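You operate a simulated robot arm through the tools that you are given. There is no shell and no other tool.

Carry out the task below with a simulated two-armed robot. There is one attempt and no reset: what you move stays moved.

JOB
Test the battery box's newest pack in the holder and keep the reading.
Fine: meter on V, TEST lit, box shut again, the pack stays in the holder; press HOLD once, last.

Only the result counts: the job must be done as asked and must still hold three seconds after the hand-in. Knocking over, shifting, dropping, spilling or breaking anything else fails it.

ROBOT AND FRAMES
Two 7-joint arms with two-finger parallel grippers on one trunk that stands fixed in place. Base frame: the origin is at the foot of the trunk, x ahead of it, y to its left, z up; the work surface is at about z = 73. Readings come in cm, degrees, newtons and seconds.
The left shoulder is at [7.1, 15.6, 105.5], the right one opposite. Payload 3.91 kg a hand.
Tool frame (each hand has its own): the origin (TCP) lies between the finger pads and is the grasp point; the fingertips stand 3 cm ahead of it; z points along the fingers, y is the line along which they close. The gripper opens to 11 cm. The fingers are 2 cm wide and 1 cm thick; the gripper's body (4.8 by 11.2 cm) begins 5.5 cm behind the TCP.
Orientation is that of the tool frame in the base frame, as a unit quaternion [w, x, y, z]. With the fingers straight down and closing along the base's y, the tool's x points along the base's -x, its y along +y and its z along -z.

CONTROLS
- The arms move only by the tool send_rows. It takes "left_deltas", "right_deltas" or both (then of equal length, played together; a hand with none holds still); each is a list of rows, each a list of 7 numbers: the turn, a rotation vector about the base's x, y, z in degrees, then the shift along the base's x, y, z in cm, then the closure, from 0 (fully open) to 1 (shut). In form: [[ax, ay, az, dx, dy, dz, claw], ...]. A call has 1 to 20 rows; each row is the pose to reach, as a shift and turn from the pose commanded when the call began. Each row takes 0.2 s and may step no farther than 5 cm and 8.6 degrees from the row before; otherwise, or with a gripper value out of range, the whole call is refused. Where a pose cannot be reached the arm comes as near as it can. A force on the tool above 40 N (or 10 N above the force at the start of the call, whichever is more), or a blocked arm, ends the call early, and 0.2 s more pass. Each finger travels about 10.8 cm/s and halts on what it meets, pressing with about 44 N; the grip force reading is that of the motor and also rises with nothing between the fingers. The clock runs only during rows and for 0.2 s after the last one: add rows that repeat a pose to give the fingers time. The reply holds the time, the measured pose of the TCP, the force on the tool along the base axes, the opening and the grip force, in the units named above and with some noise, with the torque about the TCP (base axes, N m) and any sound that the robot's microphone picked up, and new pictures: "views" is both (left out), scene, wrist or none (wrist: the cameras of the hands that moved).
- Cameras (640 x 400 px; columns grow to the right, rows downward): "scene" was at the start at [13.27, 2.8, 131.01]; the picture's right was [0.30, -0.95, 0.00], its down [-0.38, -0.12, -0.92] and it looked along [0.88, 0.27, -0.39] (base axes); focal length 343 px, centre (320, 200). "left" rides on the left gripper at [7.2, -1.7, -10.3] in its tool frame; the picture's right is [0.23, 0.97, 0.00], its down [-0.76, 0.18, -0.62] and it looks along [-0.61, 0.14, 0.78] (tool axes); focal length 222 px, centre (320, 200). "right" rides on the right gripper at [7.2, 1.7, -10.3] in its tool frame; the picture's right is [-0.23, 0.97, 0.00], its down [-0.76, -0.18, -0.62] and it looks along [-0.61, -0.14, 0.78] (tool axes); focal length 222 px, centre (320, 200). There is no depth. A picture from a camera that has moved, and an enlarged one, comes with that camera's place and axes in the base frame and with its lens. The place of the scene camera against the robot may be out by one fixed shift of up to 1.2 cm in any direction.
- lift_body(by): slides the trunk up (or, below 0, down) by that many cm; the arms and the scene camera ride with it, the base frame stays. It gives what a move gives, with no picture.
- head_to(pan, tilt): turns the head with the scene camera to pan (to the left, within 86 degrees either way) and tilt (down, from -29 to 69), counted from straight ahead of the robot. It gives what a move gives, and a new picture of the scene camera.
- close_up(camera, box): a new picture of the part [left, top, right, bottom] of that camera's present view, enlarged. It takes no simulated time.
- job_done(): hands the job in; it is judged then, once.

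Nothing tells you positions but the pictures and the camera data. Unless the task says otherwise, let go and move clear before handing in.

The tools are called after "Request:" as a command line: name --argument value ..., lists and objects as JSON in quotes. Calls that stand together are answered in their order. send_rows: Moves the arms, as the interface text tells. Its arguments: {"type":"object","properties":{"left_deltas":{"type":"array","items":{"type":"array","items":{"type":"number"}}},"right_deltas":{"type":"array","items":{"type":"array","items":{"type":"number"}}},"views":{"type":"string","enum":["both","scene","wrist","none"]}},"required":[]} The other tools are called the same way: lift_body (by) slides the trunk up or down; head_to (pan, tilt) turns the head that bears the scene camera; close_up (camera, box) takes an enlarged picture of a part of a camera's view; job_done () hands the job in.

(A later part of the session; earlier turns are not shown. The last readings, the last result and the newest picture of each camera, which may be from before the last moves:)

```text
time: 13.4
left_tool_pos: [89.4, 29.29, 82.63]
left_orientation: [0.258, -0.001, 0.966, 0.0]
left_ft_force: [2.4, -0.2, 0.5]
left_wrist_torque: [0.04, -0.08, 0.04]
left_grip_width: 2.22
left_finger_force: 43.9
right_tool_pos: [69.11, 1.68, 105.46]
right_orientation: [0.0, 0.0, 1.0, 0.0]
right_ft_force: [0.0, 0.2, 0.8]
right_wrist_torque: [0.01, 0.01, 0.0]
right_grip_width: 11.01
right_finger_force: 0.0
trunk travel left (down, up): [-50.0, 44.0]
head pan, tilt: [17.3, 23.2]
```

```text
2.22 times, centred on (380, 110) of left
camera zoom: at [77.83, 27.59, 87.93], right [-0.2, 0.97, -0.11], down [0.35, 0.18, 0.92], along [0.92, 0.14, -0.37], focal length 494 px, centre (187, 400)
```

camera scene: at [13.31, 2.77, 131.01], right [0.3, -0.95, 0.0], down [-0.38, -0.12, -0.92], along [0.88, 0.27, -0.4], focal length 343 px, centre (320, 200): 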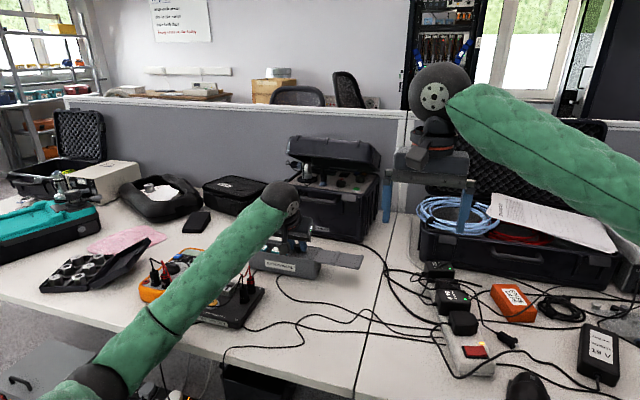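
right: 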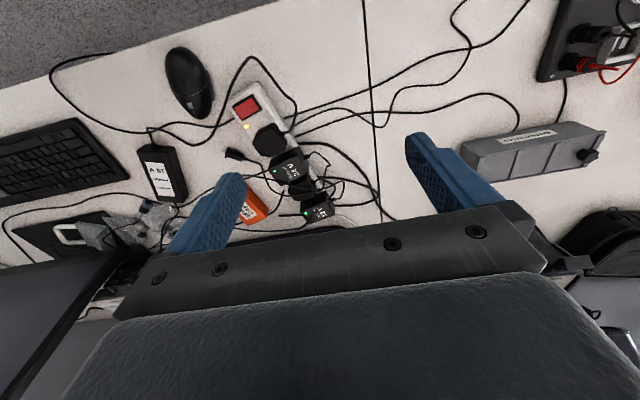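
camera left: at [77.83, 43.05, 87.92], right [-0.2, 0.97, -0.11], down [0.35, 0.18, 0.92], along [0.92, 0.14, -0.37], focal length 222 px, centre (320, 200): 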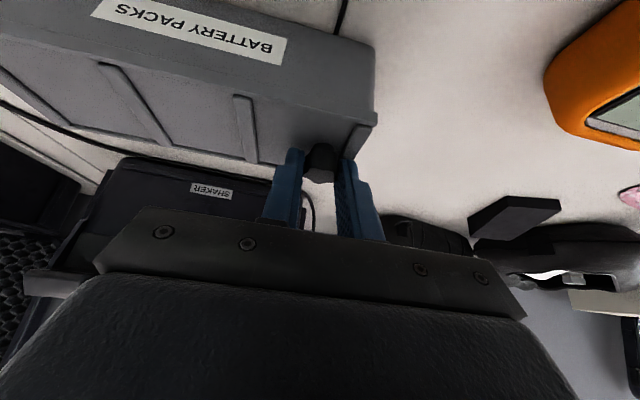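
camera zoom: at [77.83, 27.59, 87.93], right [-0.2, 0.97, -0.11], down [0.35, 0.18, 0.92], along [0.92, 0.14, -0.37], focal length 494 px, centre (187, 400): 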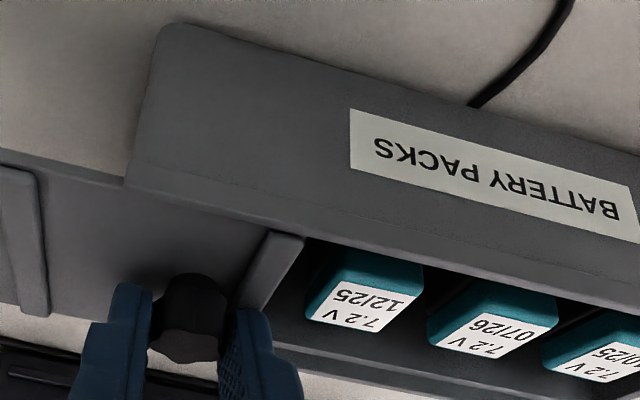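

The box stays put. Packs are about 4.7 cm apart at y≈35, 40, 44.6, so a fourth could sit near y≈30.3, still covered. I slide on in small steps.

Request:
send_rows --left_deltas '[[0, 0, 0, 0, -0.4, 0, 0.9], [0, 0, 0, 0, -0.8, 0, 0.9], [0, 0, 0, 0, -1.2, 0, 0.9]]' --views "none"

Request:
close_up --camera "scene" --box '[235, 215, 355, 290]'

Request:
close_up --camera "left" --box '[240, 20, 520, 200]'

```text
time: 14.2
left_tool_pos: [89.32, 28.05, 82.55]
left_orientation: [0.259, 0.001, 0.966, 0.0]
left_ft_force: [1.7, -1.2, -0.2]
left_wrist_torque: [0.04, 0.02, 0.0]
left_grip_width: 2.23
left_finger_force: 43.8
right_tool_pos: [68.94, 1.57, 105.62]
right_orientation: [0.001, 0.0, 1.0, 0.0]
right_ft_force: [-0.2, -0.4, -0.2]
right_wrist_torque: [-0.05, -0.01, 0.0]
right_grip_width: 10.97
right_finger_force: 0.2
trunk travel left (down, up): [-50.0, 44.0]
head pan, tilt: [17.3, 23.2]
```

```text
5.33 times, centred on (295, 252) of scene
camera zoom: at [13.3, 2.77, 131.01], right [0.3, -0.95, 0.0], down [-0.38, -0.12, -0.92], along [0.88, 0.27, -0.4], focal length 1829 px, centre (453, -80)
```

zoom: 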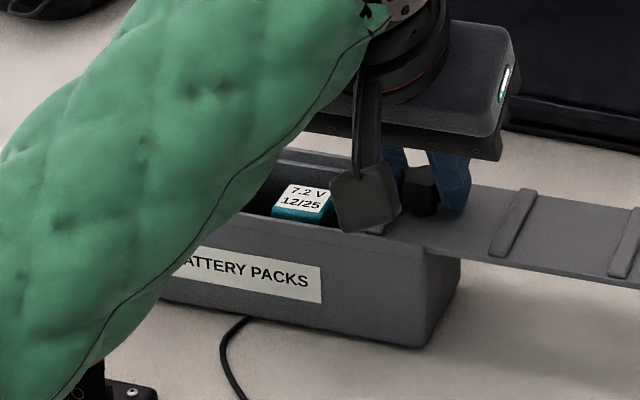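

```text
2.22 times, centred on (380, 110) of left
camera zoom: at [77.83, 26.36, 87.92], right [-0.2, 0.97, -0.11], down [0.35, 0.18, 0.92], along [0.92, 0.14, -0.37], focal length 494 px, centre (187, 400)
```

zoom: 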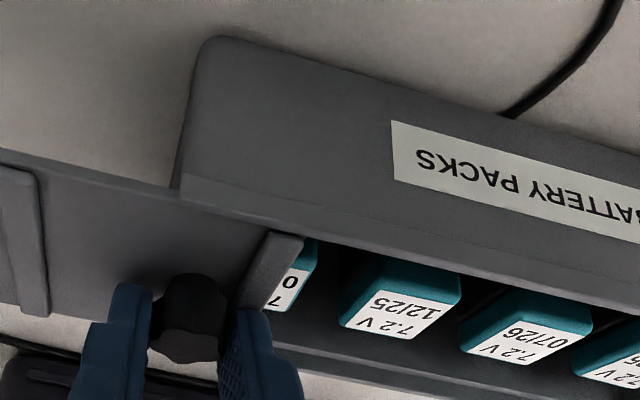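

There is a fourth pack with a date beginning "0". I slide further to read it.

Request:
send_rows --left_deltas '[[0, 0, 0, 0, -0.4, 0, 0.9], [0, 0, 0, 0, -0.8, 0, 0.9], [0, 0, 0, 0, -1.2, 0, 0.9]]' --views "none"

Request:
close_up --camera "scene" --box '[235, 215, 355, 290]'

Request:
close_up --camera "left" --box '[240, 20, 520, 200]'

```text
time: 15.0
left_tool_pos: [89.43, 26.89, 82.72]
left_orientation: [0.258, 0.0, 0.966, 0.0]
left_ft_force: [-1.8, -0.5, 0.4]
left_wrist_torque: [0.02, -0.07, -0.01]
left_grip_width: 2.21
left_finger_force: 43.9
right_tool_pos: [68.93, 1.7, 105.49]
right_orientation: [0.0, 0.0, 1.0, 0.0]
right_ft_force: [-0.2, -0.3, 0.8]
right_wrist_torque: [0.0, 0.01, -0.01]
right_grip_width: 10.98
right_finger_force: 0.0
trunk travel left (down, up): [-50.0, 44.0]
head pan, tilt: [17.3, 23.2]
```

```text
5.33 times, centred on (295, 252) of scene
camera zoom: at [13.29, 2.77, 131.0], right [0.3, -0.95, 0.0], down [-0.38, -0.12, -0.92], along [0.88, 0.27, -0.4], focal length 1829 px, centre (453, -80)
```

zoom: 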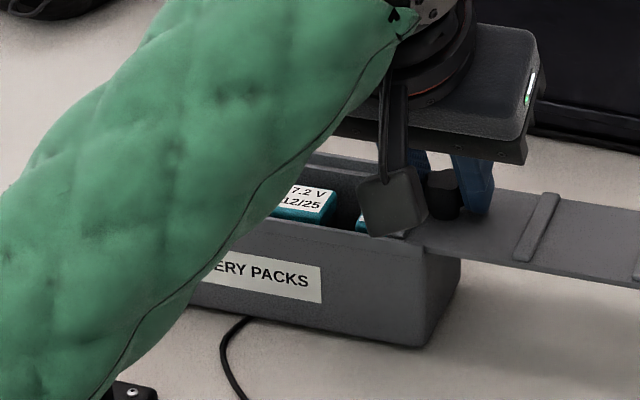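

```text
2.22 times, centred on (380, 110) of left
camera zoom: at [77.84, 25.15, 87.94], right [-0.2, 0.97, -0.11], down [0.35, 0.18, 0.92], along [0.92, 0.14, -0.38], focal length 494 px, centre (187, 400)
```

zoom: 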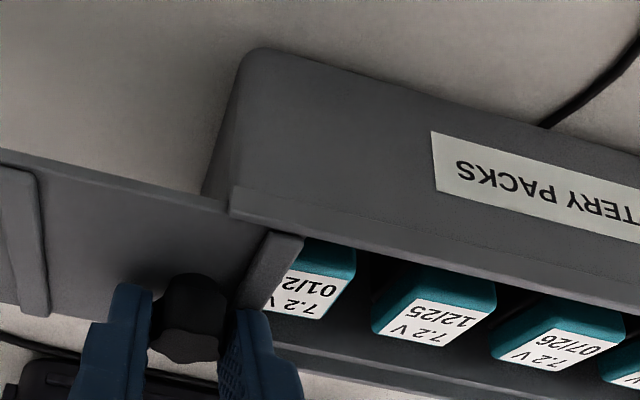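

The fourth pack reads "01/2?", with its last digit hidden — decisive. I slide a little more.

Request:
send_rows --left_deltas '[[0, 0, 0, 0, -0.4, 0, 0.9], [0, 0, 0, 0, -0.8, 0, 0.9], [0, 0, 0, 0, -0.8, 0, 0.9]]' --views "none"

Request:
close_up --camera "scene" --box '[235, 215, 355, 290]'

Request:
close_up --camera "left" --box '[340, 100, 500, 200]'

```text
time: 15.8
left_tool_pos: [89.41, 26.11, 82.51]
left_orientation: [0.258, 0.0, 0.966, 0.0]
left_ft_force: [-0.4, 2.8, -0.4]
left_wrist_torque: [0.13, 0.03, 0.03]
left_grip_width: 2.21
left_finger_force: 44.0
right_tool_pos: [69.02, 1.72, 105.51]
right_orientation: [0.0, 0.0, 1.0, 0.0]
right_ft_force: [0.5, -0.7, -0.2]
right_wrist_torque: [0.0, 0.0, 0.0]
right_grip_width: 11.0
right_finger_force: 0.1
trunk travel left (down, up): [-50.0, 44.0]
head pan, tilt: [17.3, 23.2]
```

```text
5.33 times, centred on (295, 252) of scene
camera zoom: at [13.3, 2.8, 131.01], right [0.3, -0.95, 0.0], down [-0.38, -0.12, -0.92], along [0.88, 0.27, -0.4], focal length 1829 px, centre (453, -80)
```

zoom: 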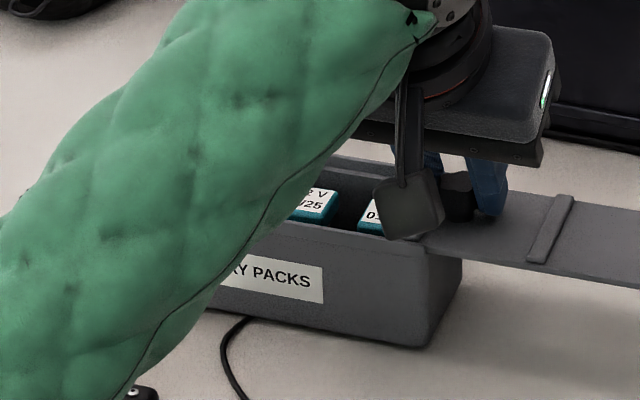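

```text
4.00 times, centred on (420, 150) of left
camera zoom: at [77.83, 24.43, 87.93], right [-0.2, 0.97, -0.11], down [0.35, 0.18, 0.92], along [0.92, 0.14, -0.37], focal length 888 px, centre (-80, 400)
```

zoom: 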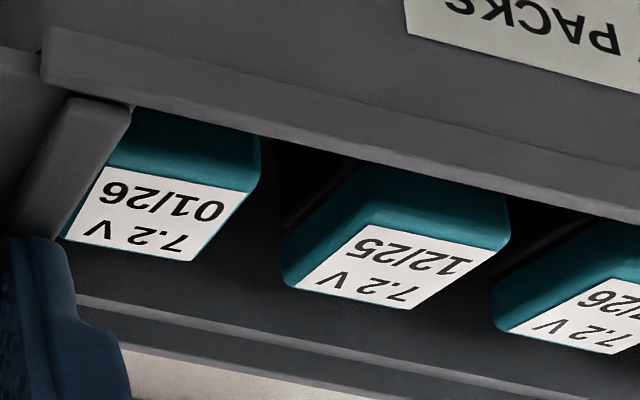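

The four packs are 10/25, 07/26, 12/25, 01/26, so the newest is 07/26, second from the left (y≈40). The lid has reached its end stop, which also lets me nudge the box back toward its original place; let me check its present position.

Request:
close_up --camera "scene" --box '[235, 225, 335, 290]'

```text
6.15 times, centred on (285, 258) of scene
camera zoom: at [13.3, 2.8, 131.01], right [0.3, -0.95, 0.0], down [-0.38, -0.12, -0.92], along [0.88, 0.27, -0.4], focal length 2110 px, centre (535, -154)
```

zoom: 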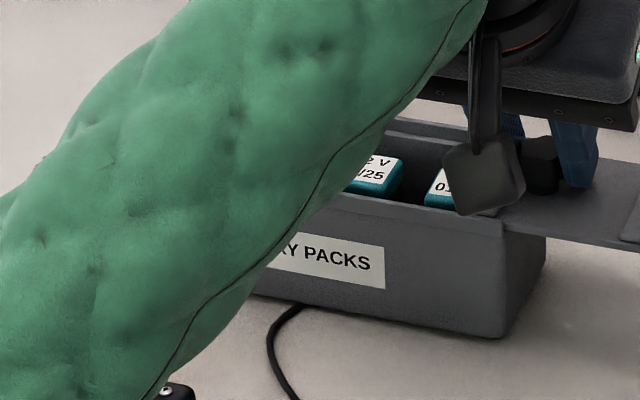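

The box is back at its original place (label matches the first picture within about 1 mm). I slide the lid partly back (5.5 cm) so that it stays well engaged in the rails while leaving the 07/26 pack uncovered, then I will release the knob.

Request:
send_rows --left_deltas '[[0, 0, 0, 0, 0.9, 0, 0.9], [0, 0, 0, 0, 1.8, 0, 0.9], [0, 0, 0, 0, 2.7, 0, 0.9], [0, 0, 0, 0, 3.6, 0, 0.9], [0, 0, 0, 0, 4.5, 0, 0.9], [0, 0, 0, 0, 5.5, 0, 0.9], [0, 0, 0, 0, 5.5, 0, 0.9]]' --views "none"

Request:
close_up --camera "scene" --box '[235, 225, 335, 290]'

Request:
close_up --camera "left" --box '[240, 20, 520, 200]'

```text
time: 17.4
left_tool_pos: [89.26, 31.68, 82.68]
left_orientation: [0.259, 0.0, 0.966, 0.0]
left_ft_force: [-0.3, -0.1, 0.0]
left_wrist_torque: [0.03, 0.15, 0.03]
left_grip_width: 2.22
left_finger_force: 43.9
right_tool_pos: [69.09, 1.69, 105.52]
right_orientation: [-0.001, 0.0, 1.0, -0.001]
right_ft_force: [-0.1, 0.1, 0.2]
right_wrist_torque: [0.0, -0.03, -0.02]
right_grip_width: 11.0
right_finger_force: 0.1
trunk travel left (down, up): [-50.0, 44.0]
head pan, tilt: [17.3, 23.2]
```

```text
6.15 times, centred on (285, 258) of scene
camera zoom: at [13.29, 2.78, 131.01], right [0.3, -0.95, 0.0], down [-0.38, -0.12, -0.92], along [0.88, 0.27, -0.4], focal length 2110 px, centre (535, -154)
```

zoom: 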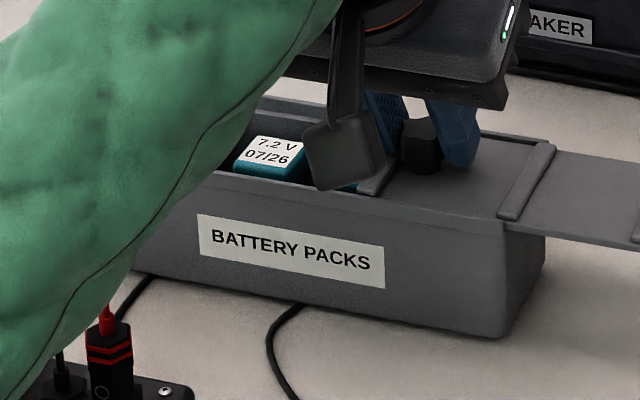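

```text
2.22 times, centred on (380, 110) of left
camera zoom: at [77.87, 29.94, 87.92], right [-0.2, 0.97, -0.11], down [0.35, 0.18, 0.92], along [0.92, 0.14, -0.37], focal length 494 px, centre (187, 400)
```

zoom: 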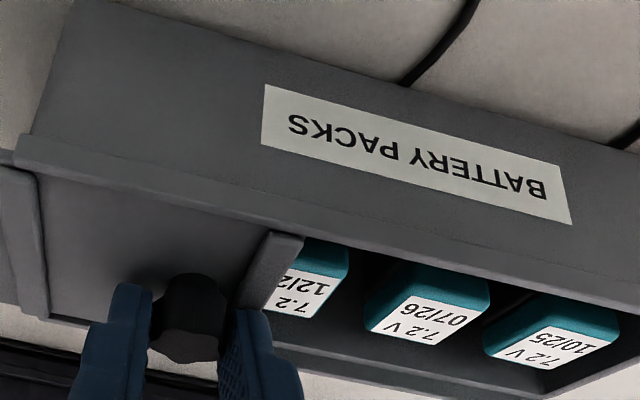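

The box is still in its original place and the lid end is clear of the 07/26 pack. I release the knob and rise, then look straight at the packs from above.

Request:
send_rows --left_deltas '[[0, 0, 0, 0, 0, 0, 0.75], [0, 0, 0, 0, 0, 0, 0.6], [0, 0, 0, 0, 0, 0, 0.55], [0, 0, 0, 0, 0, 1.5, 0.55], [0, 0, 0, 0, 0, 4, 0.55], [0, 0, 0, -2, 2, 8, 0.55], [0, 0, 0, -4, 4, 10, 0.55]]' --views "both"

Request:
close_up --camera "scene" --box '[235, 225, 335, 290]'

Request:
close_up --camera "left" --box '[200, 0, 480, 180]'

```text
time: 19.0
left_tool_pos: [85.42, 35.67, 92.68]
left_orientation: [0.259, 0.001, 0.966, 0.001]
left_ft_force: [-0.3, 0.3, -0.2]
left_wrist_torque: [0.01, -0.01, -0.01]
left_grip_width: 4.94
left_finger_force: 0.1
right_tool_pos: [68.94, 1.67, 105.54]
right_orientation: [0.0, 0.0, 1.0, -0.001]
right_ft_force: [0.1, -0.5, 0.1]
right_wrist_torque: [-0.02, 0.02, 0.02]
right_grip_width: 11.01
right_finger_force: 0.0
trunk travel left (down, up): [-50.0, 44.0]
head pan, tilt: [17.3, 23.2]
camera scene: at [13.26, 2.78, 131.01], right [0.3, -0.95, 0.0], down [-0.38, -0.12, -0.92], along [0.88, 0.27, -0.39], focal length 343 px, centre (320, 200)
camera left: at [73.94, 33.87, 97.95], right [-0.2, 0.97, -0.11], down [0.35, 0.18, 0.92], along [0.92, 0.14, -0.37], focal length 222 px, centre (320, 200)
```

scene: 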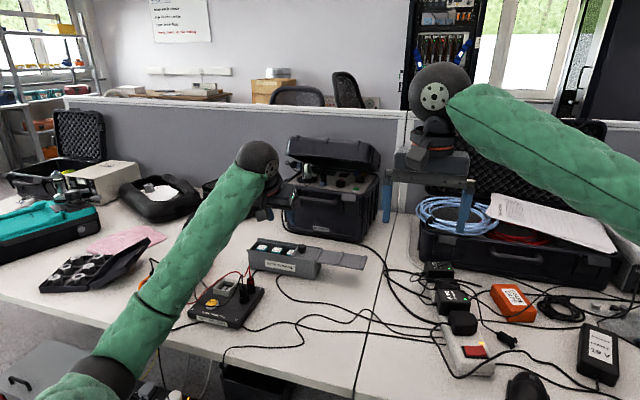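
left: 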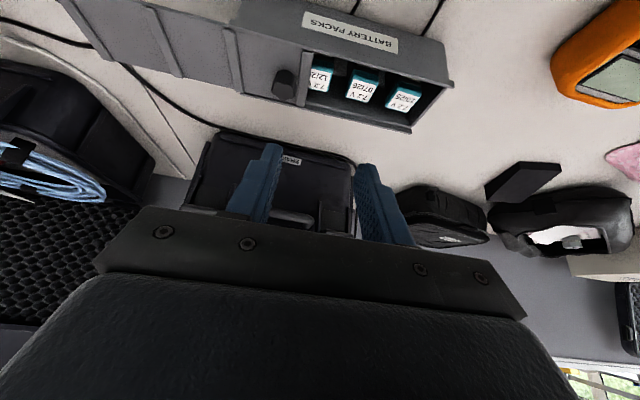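

```text
6.15 times, centred on (285, 258) of scene
camera zoom: at [13.26, 2.78, 131.01], right [0.3, -0.95, 0.0], down [-0.38, -0.12, -0.92], along [0.88, 0.27, -0.39], focal length 2110 px, centre (535, -154)
```

zoom: 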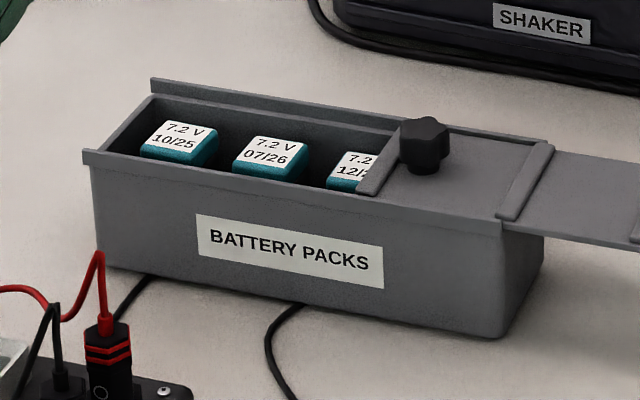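

```text
2.22 times, centred on (340, 90) of left
camera zoom: at [73.94, 33.87, 97.95], right [-0.2, 0.97, -0.11], down [0.35, 0.18, 0.92], along [0.92, 0.14, -0.37], focal length 494 px, centre (276, 444)
```

zoom: 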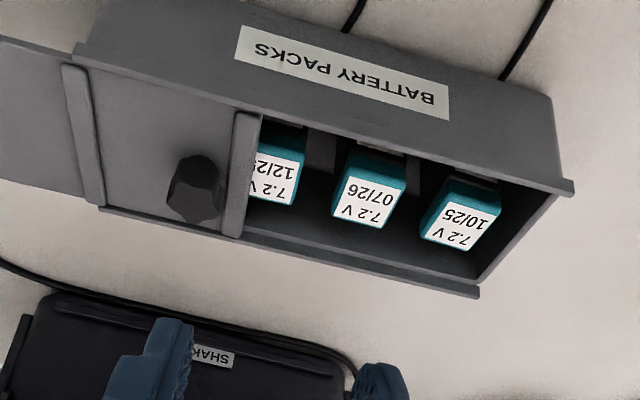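

The lid holds by itself, and the 07/26 pack is fully exposed. I zoom closely on the packs to fix size, position and any dividers.

Request:
close_up --camera "left" --box '[320, 40, 430, 120]'

Request:
close_up --camera "scene" --box '[254, 238, 294, 262]'

Request:
close_up --camera "right" --box '[540, 120, 620, 180]'

```text
5.00 times, centred on (375, 80) of left
camera zoom: at [73.94, 33.87, 97.95], right [-0.2, 0.97, -0.11], down [0.35, 0.18, 0.92], along [0.92, 0.14, -0.37], focal length 1111 px, centre (45, 800)
```

zoom: 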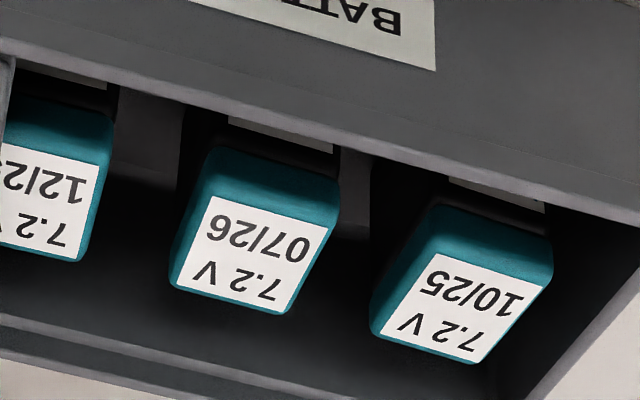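

```text
16.00 times, centred on (274, 250) of scene
camera zoom: at [13.26, 2.78, 131.01], right [0.3, -0.95, 0.0], down [-0.38, -0.12, -0.92], along [0.88, 0.27, -0.39], focal length 5486 px, centre (1056, -600)
```

zoom: 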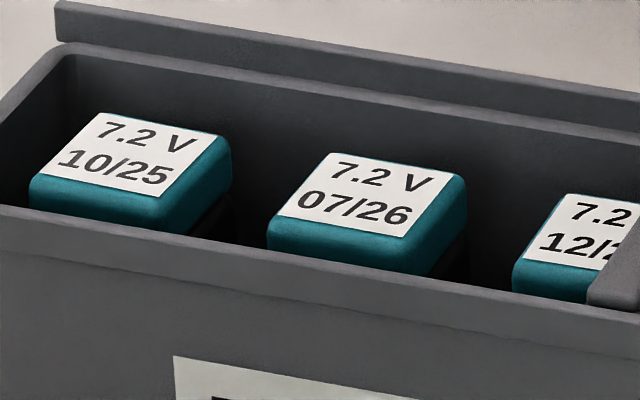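

```text
6.67 times, centred on (580, 150) of right
camera zoom: at [61.74, 3.37, 115.73], right [0.23, 0.97, 0.0], down [0.76, -0.18, 0.62], along [0.61, -0.14, -0.78], focal length 1481 px, centre (-1413, 533)
```

zoom: 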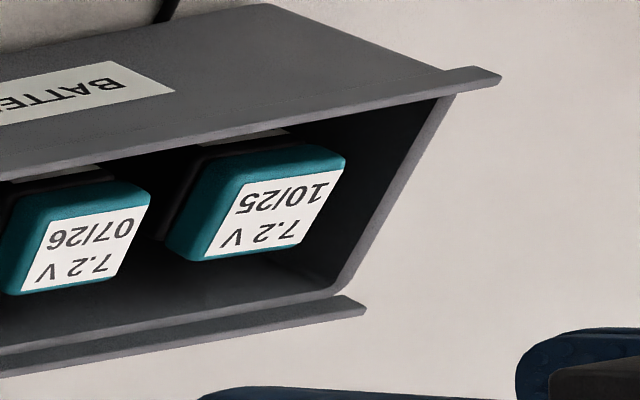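

I have the pack near (90.8, 39.5), top z≈78, about 3 cm square, with ~1.7 cm gaps. To keep the pack upright I'd like the smallest tilt, so I test whether the hand can stand vertical above it.

Request:
send_rows --left_deltas '[[0, 6, 0, 1.3, 1, -1, 0.55], [0, 12, 0, 2.6, 2, -2, 0.55], [0, 18, 0, 4, 3, -3, 0.55], [0, 24, 0, 5, 3.8, -4, 0.55], [0, 30, 0, 5.4, 3.8, -5, 0.55], [0, 30, 0, 5.4, 3.8, -7, 0.55], [0, 30, 0, 5.4, 3.8, -7, 0.55]]' --views "both"

Request:
close_up --camera "left" --box '[220, 90, 420, 215]'

```text
time: 20.6
left_tool_pos: [90.77, 39.45, 85.78]
left_orientation: [0.0, 0.0, 1.0, -0.001]
left_ft_force: [-0.6, -0.2, -0.4]
left_wrist_torque: [0.0, 0.02, -0.02]
left_grip_width: 4.95
left_finger_force: 0.0
right_tool_pos: [69.0, 1.63, 105.61]
right_orientation: [0.0, 0.0, 1.0, 0.0]
right_ft_force: [-0.2, -0.4, 0.2]
right_wrist_torque: [0.0, -0.01, 0.0]
right_grip_width: 11.0
right_finger_force: 0.1
trunk travel left (down, up): [-50.0, 44.0]
head pan, tilt: [17.3, 23.2]
camera scene: at [13.25, 2.76, 131.02], right [0.3, -0.95, 0.0], down [-0.38, -0.12, -0.92], along [0.88, 0.27, -0.39], focal length 343 px, centre (320, 200)
camera left: at [83.43, 37.66, 96.01], right [-0.23, 0.97, 0.0], down [0.76, 0.18, 0.62], along [0.61, 0.14, -0.78], focal length 222 px, centre (320, 200)
```

scene: 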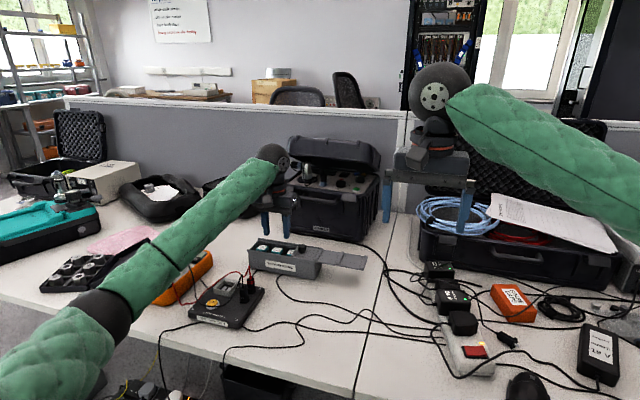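
left: 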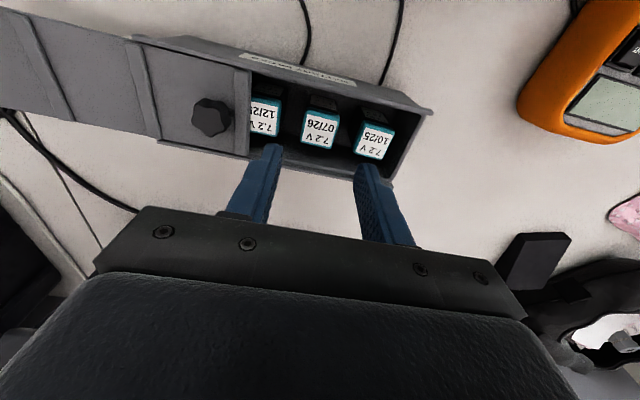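

```text
3.20 times, centred on (320, 152) of left
camera zoom: at [83.43, 37.66, 96.01], right [-0.23, 0.97, 0.0], down [0.76, 0.18, 0.62], along [0.61, 0.14, -0.78], focal length 711 px, centre (320, 352)
```

zoom: 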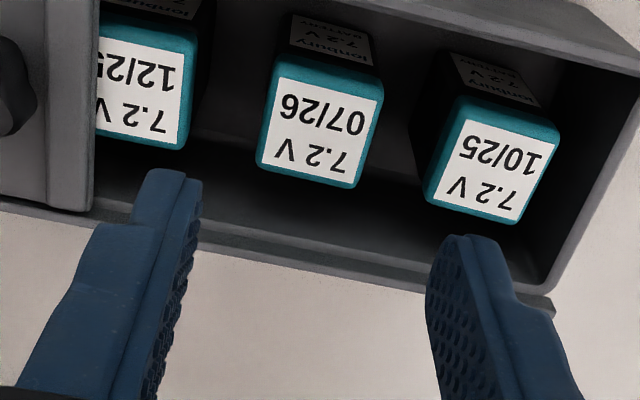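

A vertical hand reaches there. To keep the fingers clear of the red lead beside the holder's tray, I'll grip the pack across x, so I back up a little and yaw the hand −90°.

Request:
send_rows --left_deltas '[[0, 0, -8, -0.5, 0, 2, 0.55], [0, 0, -16, -1, 0, 4, 0.5], [0, 0, -24, -1.5, 0, 6, 0.5], [0, 0, -32, -2, 0, 7, 0.5], [0, 0, -40, -2, 0, 7, 0.5], [0, 0, -48, -2, 0, 7, 0.5], [0, 0, -56, -2, 0, 7, 0.5], [0, 0, -64, -2, 0, 7, 0.5], [0, 0, -72, -2, 0, 7, 0.5], [0, 0, -80, -2, 0, 7, 0.5], [0, 0, -88, -2, 0, 7, 0.5], [0, 0, -90, -2, 0, 7, 0.5], [0, 0, -90, -2, 0, 7, 0.5]]' --views "both"

```text
time: 23.4
left_tool_pos: [88.62, 39.45, 92.74]
left_orientation: [0.0, 0.707, 0.707, 0.0]
left_ft_force: [0.0, -0.7, 0.4]
left_wrist_torque: [0.0, -0.01, -0.01]
left_grip_width: 5.48
left_finger_force: 0.1
right_tool_pos: [68.97, 1.67, 105.5]
right_orientation: [0.0, 0.0, 1.0, 0.0]
right_ft_force: [0.3, 0.5, 0.3]
right_wrist_torque: [0.0, -0.01, 0.01]
right_grip_width: 11.02
right_finger_force: 0.1
trunk travel left (down, up): [-50.0, 44.0]
head pan, tilt: [17.3, 23.2]
camera scene: at [13.29, 2.78, 131.01], right [0.3, -0.95, 0.0], down [-0.38, -0.12, -0.92], along [0.88, 0.27, -0.4], focal length 343 px, centre (320, 200)
camera left: at [86.99, 46.63, 102.95], right [0.97, 0.23, 0.0], down [0.18, -0.76, 0.62], along [0.14, -0.61, -0.78], focal length 222 px, centre (320, 200)
```

scene: 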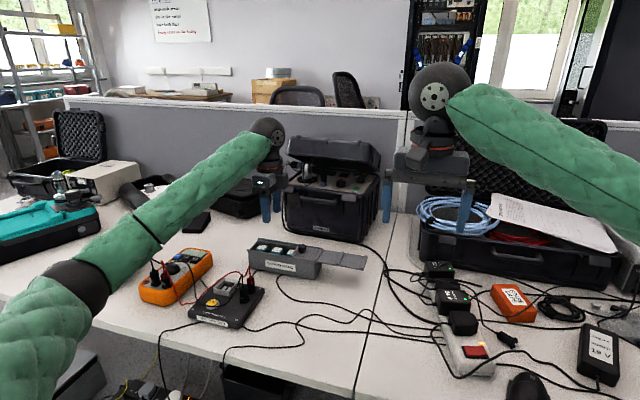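
left: 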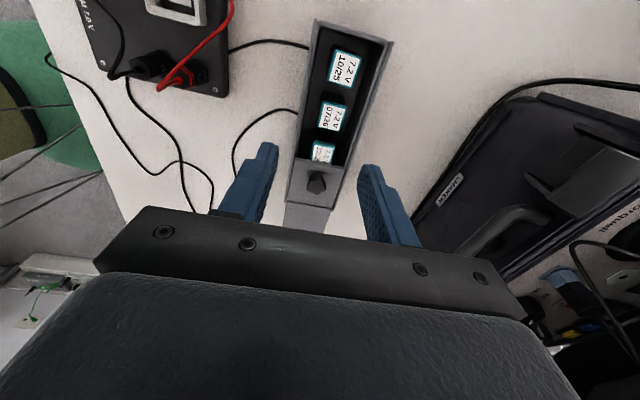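

The yawed pose is fine and this view shows the gaps in x directly. I zoom on the pack, box walls and also the holder.

Request:
close_up --camera "left" --box '[280, 10, 410, 170]'

Request:
close_up --camera "left" --box '[60, 0, 260, 110]'

```text
2.50 times, centred on (345, 90) of left
camera zoom: at [86.99, 46.63, 102.95], right [0.97, 0.23, 0.0], down [0.18, -0.76, 0.62], along [0.14, -0.61, -0.78], focal length 555 px, centre (258, 475)
```

zoom: 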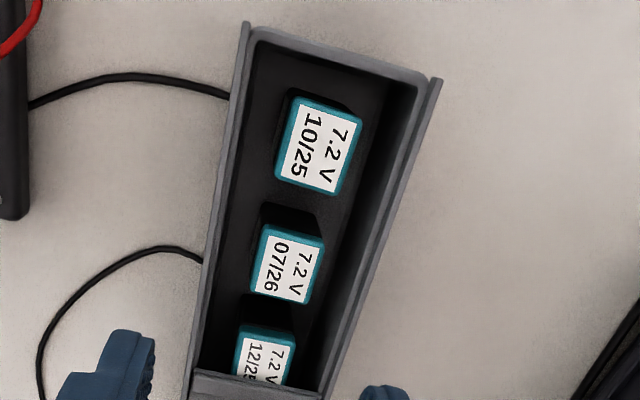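

```text
3.20 times, centred on (160, 55) of left
camera zoom: at [86.99, 46.63, 102.95], right [0.97, 0.23, 0.0], down [0.18, -0.76, 0.62], along [0.14, -0.61, -0.78], focal length 711 px, centre (832, 664)
```

zoom: 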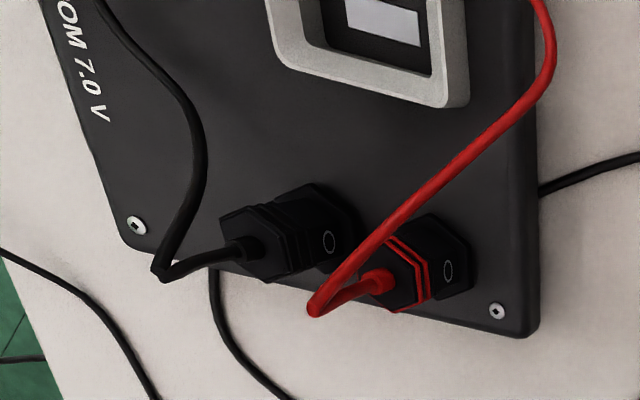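

The pack centres at about (90.17, 39.2), 2.8 cm across x, with 1.5–1.7 cm free in front and behind. I narrow the fingers to 3.5 cm and go just above it to check alignment.

Request:
send_rows --left_deltas '[[0, 0, 0, 0.7, -0.1, -2.5, 0.6], [0, 0, 0, 1.45, -0.3, -5, 0.68], [0, 0, 0, 1.45, -0.3, -7.5, 0.68], [0, 0, 0, 1.45, -0.3, -9.5, 0.68], [0, 0, 0, 1.45, -0.3, -9.5, 0.68]]' --views "wrist"

Request:
close_up --camera "left" --box '[220, 60, 420, 210]'

Request:
close_up --camera "scene" --box '[245, 215, 305, 260]'

```text
time: 24.6
left_tool_pos: [90.1, 39.16, 83.17]
left_orientation: [0.0, 0.707, 0.707, 0.0]
left_ft_force: [-0.8, 0.2, 0.7]
left_wrist_torque: [0.0, 0.0, 0.01]
left_grip_width: 3.5
left_finger_force: 0.0
right_tool_pos: [69.07, 1.73, 105.48]
right_orientation: [0.0, 0.0, 1.0, 0.001]
right_ft_force: [0.3, -0.4, -0.4]
right_wrist_torque: [-0.03, -0.03, 0.0]
right_grip_width: 11.0
right_finger_force: 0.1
trunk travel left (down, up): [-50.0, 44.0]
head pan, tilt: [17.3, 23.2]
camera left: at [88.42, 46.33, 93.46], right [0.97, 0.23, 0.0], down [0.18, -0.76, 0.62], along [0.14, -0.61, -0.78], focal length 222 px, centre (320, 200)
```

left: 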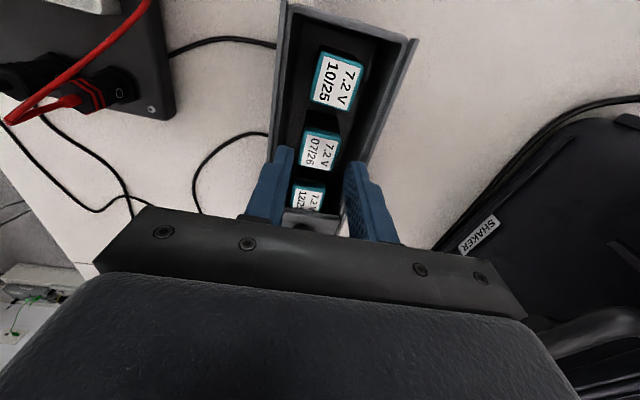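

```text
2.67 times, centred on (320, 135) of left
camera zoom: at [88.42, 46.33, 93.46], right [0.97, 0.23, 0.0], down [0.18, -0.76, 0.62], along [0.14, -0.61, -0.78], focal length 592 px, centre (320, 373)
```

zoom: 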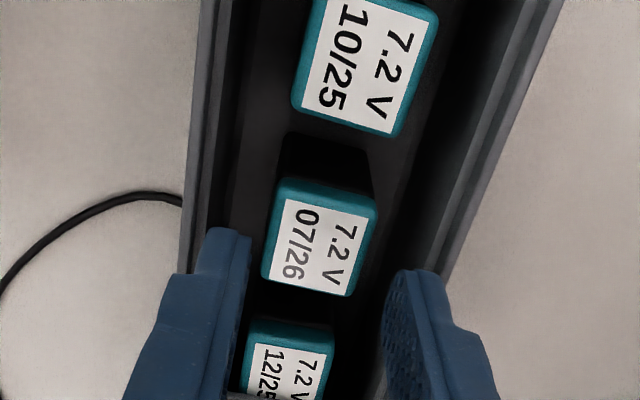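

```text
8.89 times, centred on (275, 238) of scene
camera zoom: at [13.27, 2.77, 131.01], right [0.3, -0.95, 0.0], down [-0.38, -0.12, -0.92], along [0.88, 0.27, -0.39], focal length 3048 px, centre (720, -133)
```

zoom: 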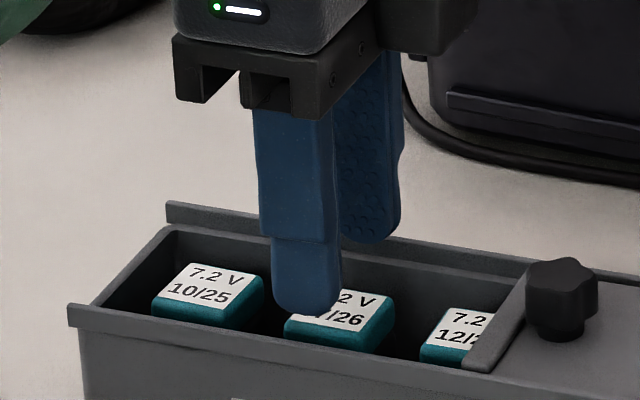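

Alignment agrees: pack centre (90.12, 39.21) versus hand (90.17, 39.21). I descend between pack and walls, checking the force.

Request:
send_rows --left_deltas '[[0, 0, 0, -0.04, 0, -0.9, 0.68], [0, 0, 0, -0.04, 0, -1.8, 0.68], [0, 0, 0, -0.04, 0, -2.7, 0.68], [0, 0, 0, -0.04, 0, -2.7, 0.68]]' --views "wrist"

Request:
close_up --camera "left" --box '[220, 60, 420, 210]'

Request:
close_up --camera "scene" --box '[245, 215, 305, 260]'

```text
time: 25.6
left_tool_pos: [90.12, 39.2, 80.56]
left_orientation: [0.0, 0.707, 0.707, -0.001]
left_ft_force: [0.2, -0.1, 1.0]
left_wrist_torque: [0.0, 0.0, 0.03]
left_grip_width: 3.54
left_finger_force: 0.0
right_tool_pos: [69.01, 1.71, 105.48]
right_orientation: [0.0, 0.001, 1.0, 0.0]
right_ft_force: [-0.2, -0.2, 0.6]
right_wrist_torque: [0.0, -0.03, 0.0]
right_grip_width: 10.97
right_finger_force: 0.1
trunk travel left (down, up): [-50.0, 44.0]
head pan, tilt: [17.3, 23.2]
camera left: at [88.41, 46.36, 90.72], right [0.97, 0.23, 0.0], down [0.18, -0.76, 0.62], along [0.14, -0.61, -0.78], focal length 222 px, centre (320, 200)
```

left: 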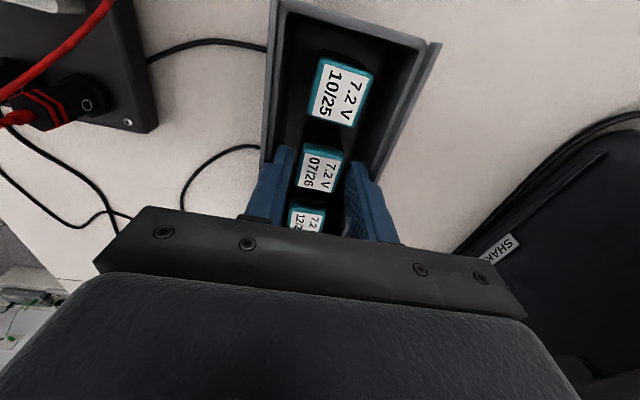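

```text
2.67 times, centred on (320, 135) of left
camera zoom: at [88.41, 46.36, 90.72], right [0.97, 0.23, 0.0], down [0.18, -0.76, 0.62], along [0.14, -0.61, -0.78], focal length 592 px, centre (320, 373)
```

zoom: 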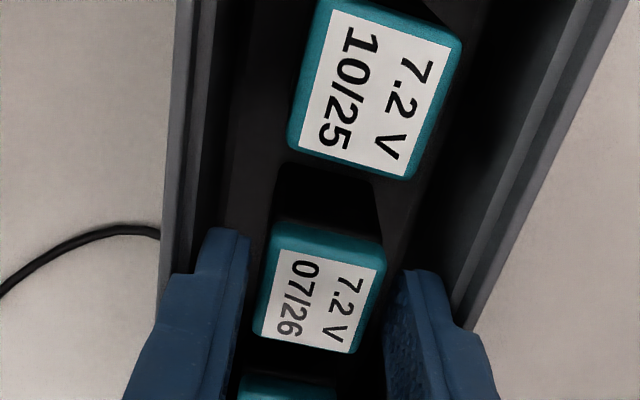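

```text
8.89 times, centred on (275, 238) of scene
camera zoom: at [13.28, 2.77, 131.01], right [0.3, -0.95, 0.0], down [-0.38, -0.12, -0.92], along [0.88, 0.27, -0.39], focal length 3048 px, centre (720, -133)
```

zoom: 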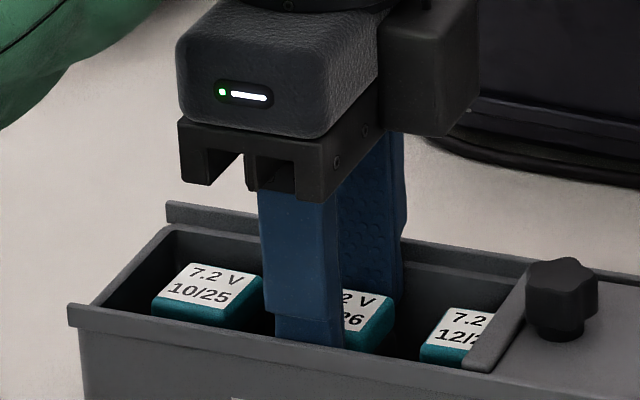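

Fingers pass cleanly on both sides. I go down 1.2 cm more and close on the pack.

Request:
send_rows --left_deltas '[[0, 0, 0, 0, 0, -0.6, 0.68], [0, 0, 0, 0, 0, -1.2, 0.68], [0, 0, 0, 0, 0, -1.2, 0.75], [0, 0, 0, 0, 0, -1.2, 0.82], [0, 0, 0, 0, 0, -1.2, 0.85], [0, 0, 0, 0, 0, -1.2, 0.85]]' --views "wrist"

Request:
close_up --camera "left" --box '[220, 90, 420, 215]'

Request:
close_up --camera "scene" --box '[235, 225, 335, 290]'

```text
time: 27.0
left_tool_pos: [90.06, 39.2, 79.26]
left_orientation: [-0.001, 0.707, 0.708, 0.001]
left_ft_force: [1.5, -0.6, 2.1]
left_wrist_torque: [0.02, -0.06, 0.0]
left_grip_width: 2.71
left_finger_force: 44.0
right_tool_pos: [69.0, 1.54, 105.57]
right_orientation: [0.0, -0.001, 1.0, -0.001]
right_ft_force: [-0.6, 0.3, -0.1]
right_wrist_torque: [0.01, -0.01, 0.01]
right_grip_width: 10.98
right_finger_force: 0.1
trunk travel left (down, up): [-50.0, 44.0]
head pan, tilt: [17.3, 23.2]
camera left: at [88.4, 46.33, 89.52], right [0.97, 0.23, 0.0], down [0.18, -0.76, 0.62], along [0.14, -0.61, -0.78], focal length 222 px, centre (320, 200)
```

left: 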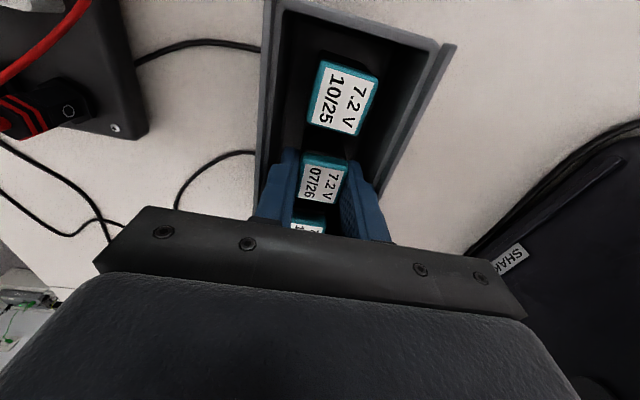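

```text
3.20 times, centred on (320, 152) of left
camera zoom: at [88.4, 46.33, 89.52], right [0.97, 0.23, 0.0], down [0.18, -0.76, 0.62], along [0.14, -0.61, -0.78], focal length 711 px, centre (320, 352)
```

zoom: 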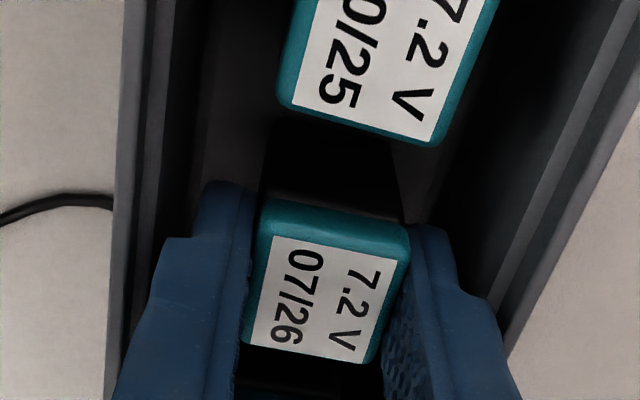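

```text
6.15 times, centred on (285, 258) of scene
camera zoom: at [13.27, 2.77, 131.01], right [0.3, -0.95, 0.0], down [-0.38, -0.12, -0.92], along [0.88, 0.27, -0.39], focal length 2110 px, centre (535, -154)
```

zoom: 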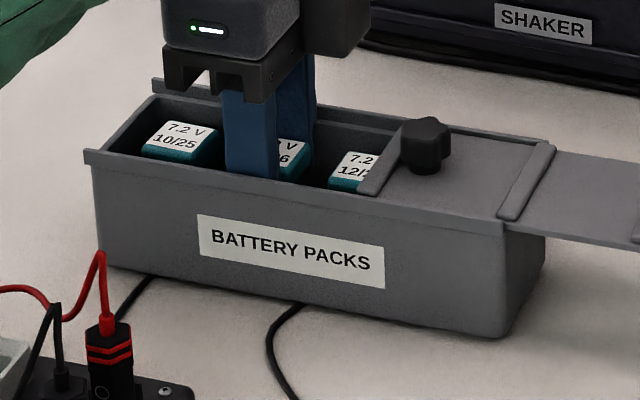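

The pack is held (2.71 cm wide) and the box hasn't moved. I lift straight up.

Request:
send_rows --left_deltas '[[0, 0, 0, 0, 0, 0.5, 0.85], [0, 0, 0, 0, 0, 1.5, 0.85], [0, 0, 0, 0, 0, 3, 0.85], [0, 0, 0, 0, 0, 5, 0.85], [0, 0, 0, 0, 0, 8, 0.85], [0, 0, 0, 0, 0, 11, 0.85], [0, 0, 0, 0, 0, 14, 0.85], [0, 0, 0, 0, 0, 14, 0.85]]' --views "both"

Request:
close_up --camera "scene" --box '[235, 160, 355, 290]'

Request:
close_up --camera "left" --box '[220, 90, 420, 215]'

```text
time: 28.8
left_tool_pos: [90.2, 39.12, 93.34]
left_orientation: [0.0, 0.708, 0.707, 0.0]
left_ft_force: [0.3, 0.1, -0.5]
left_wrist_torque: [-0.02, 0.0, 0.02]
left_grip_width: 1.63
left_finger_force: 0.0
right_tool_pos: [69.0, 1.71, 105.49]
right_orientation: [0.001, 0.0, 1.0, -0.001]
right_ft_force: [0.2, 0.0, 0.9]
right_wrist_torque: [0.01, 0.0, -0.02]
right_grip_width: 11.0
right_finger_force: 0.0
trunk travel left (down, up): [-50.0, 44.0]
head pan, tilt: [17.3, 23.2]
camera scene: at [13.33, 2.81, 131.0], right [0.3, -0.95, 0.0], down [-0.38, -0.12, -0.92], along [0.88, 0.27, -0.4], focal length 343 px, centre (320, 200)
camera left: at [88.5, 46.33, 103.56], right [0.97, 0.23, 0.0], down [0.18, -0.76, 0.62], along [0.14, -0.61, -0.78], focal length 222 px, centre (320, 200)
```

scene: 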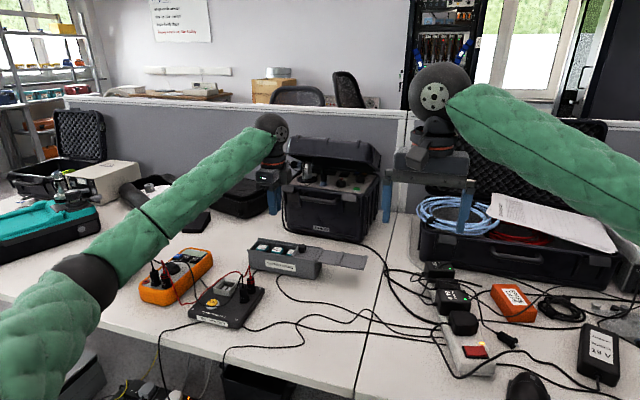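
left: 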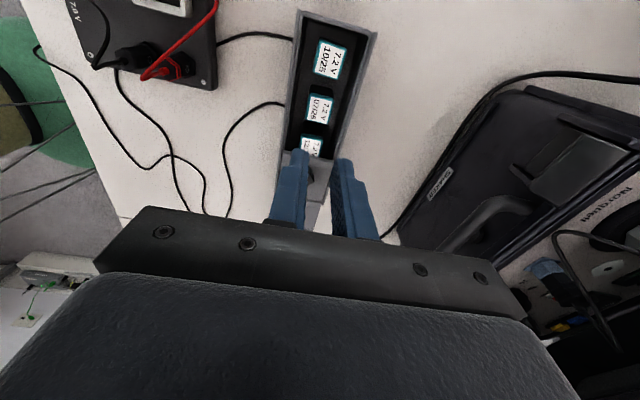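

```text
3.08 times, centred on (295, 225) of scene
camera zoom: at [13.33, 2.81, 131.0], right [0.3, -0.95, 0.0], down [-0.38, -0.12, -0.92], along [0.88, 0.27, -0.4], focal length 1055 px, centre (397, 123)
```

zoom: 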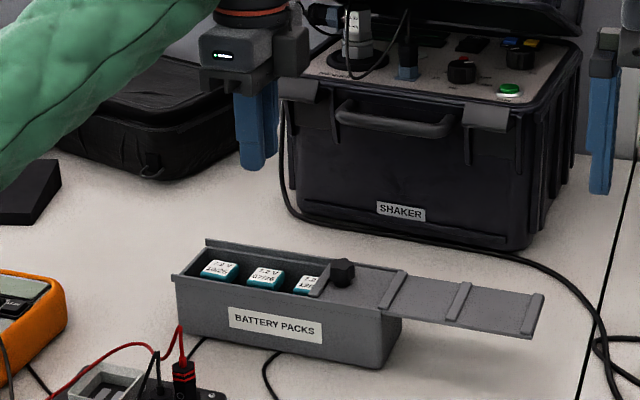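

```text
3.20 times, centred on (320, 152) of left
camera zoom: at [88.5, 46.33, 103.56], right [0.97, 0.23, 0.0], down [0.18, -0.76, 0.62], along [0.14, -0.61, -0.78], focal length 711 px, centre (320, 352)
```

zoom: 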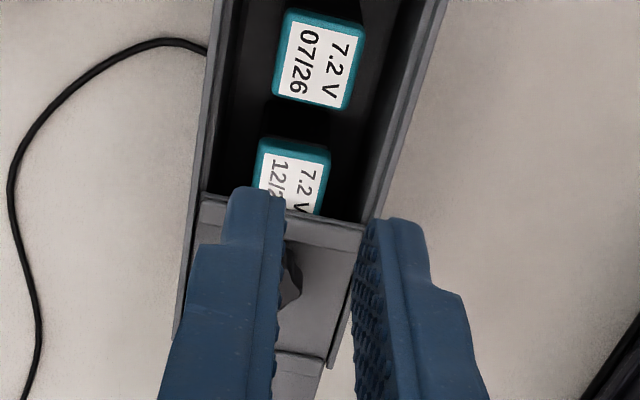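

The pack slipped out and is still in the box; the fingers are empty at 1.6 cm. I inspect the pack and its seat before a deeper retry.

Request:
close_up --camera "left" --box '[280, 20, 370, 160]'

Request:
close_up --camera "scene" --box '[254, 238, 294, 262]'

Request:
close_up --camera "scene" --box '[235, 225, 335, 290]'

```text
2.86 times, centred on (325, 90) of left
camera zoom: at [88.5, 46.33, 103.56], right [0.97, 0.23, 0.0], down [0.18, -0.76, 0.62], along [0.14, -0.61, -0.78], focal length 635 px, centre (306, 514)
```

zoom: 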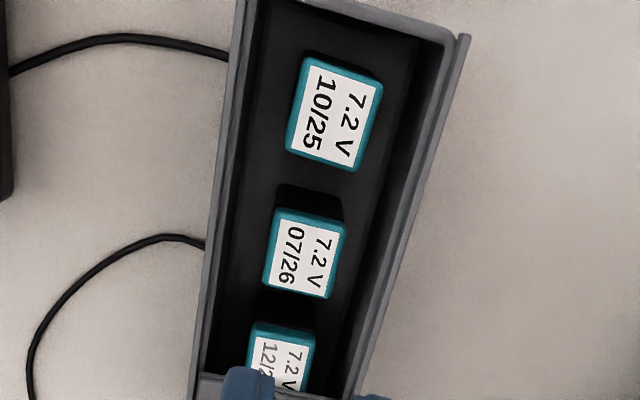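

```text
16.00 times, centred on (274, 250) of scene
camera zoom: at [13.33, 2.81, 131.0], right [0.3, -0.95, 0.0], down [-0.38, -0.12, -0.92], along [0.88, 0.27, -0.4], focal length 5486 px, centre (1056, -600)
```

zoom: 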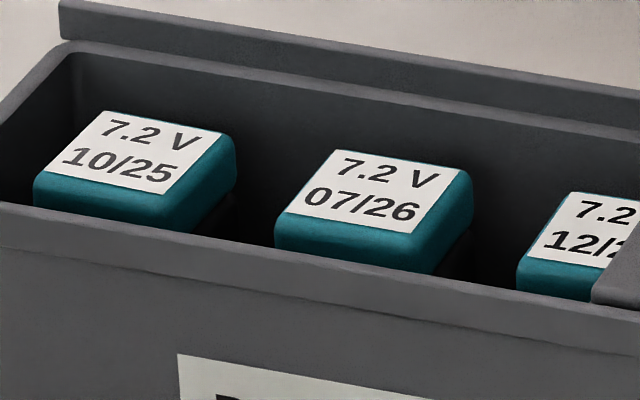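

```text
6.15 times, centred on (285, 258) of scene
camera zoom: at [13.33, 2.81, 131.0], right [0.3, -0.95, 0.0], down [-0.38, -0.12, -0.92], along [0.88, 0.27, -0.4], focal length 2110 px, centre (535, -154)
```

zoom: 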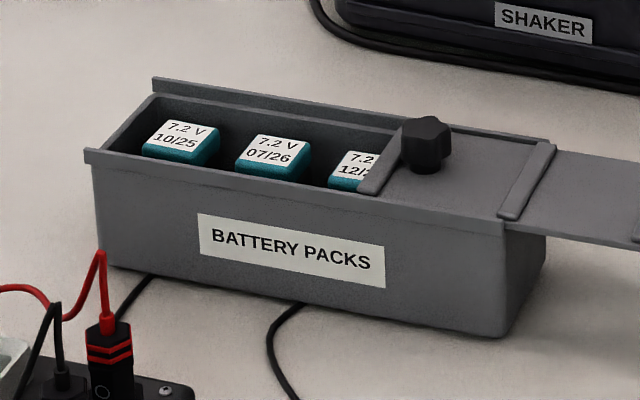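

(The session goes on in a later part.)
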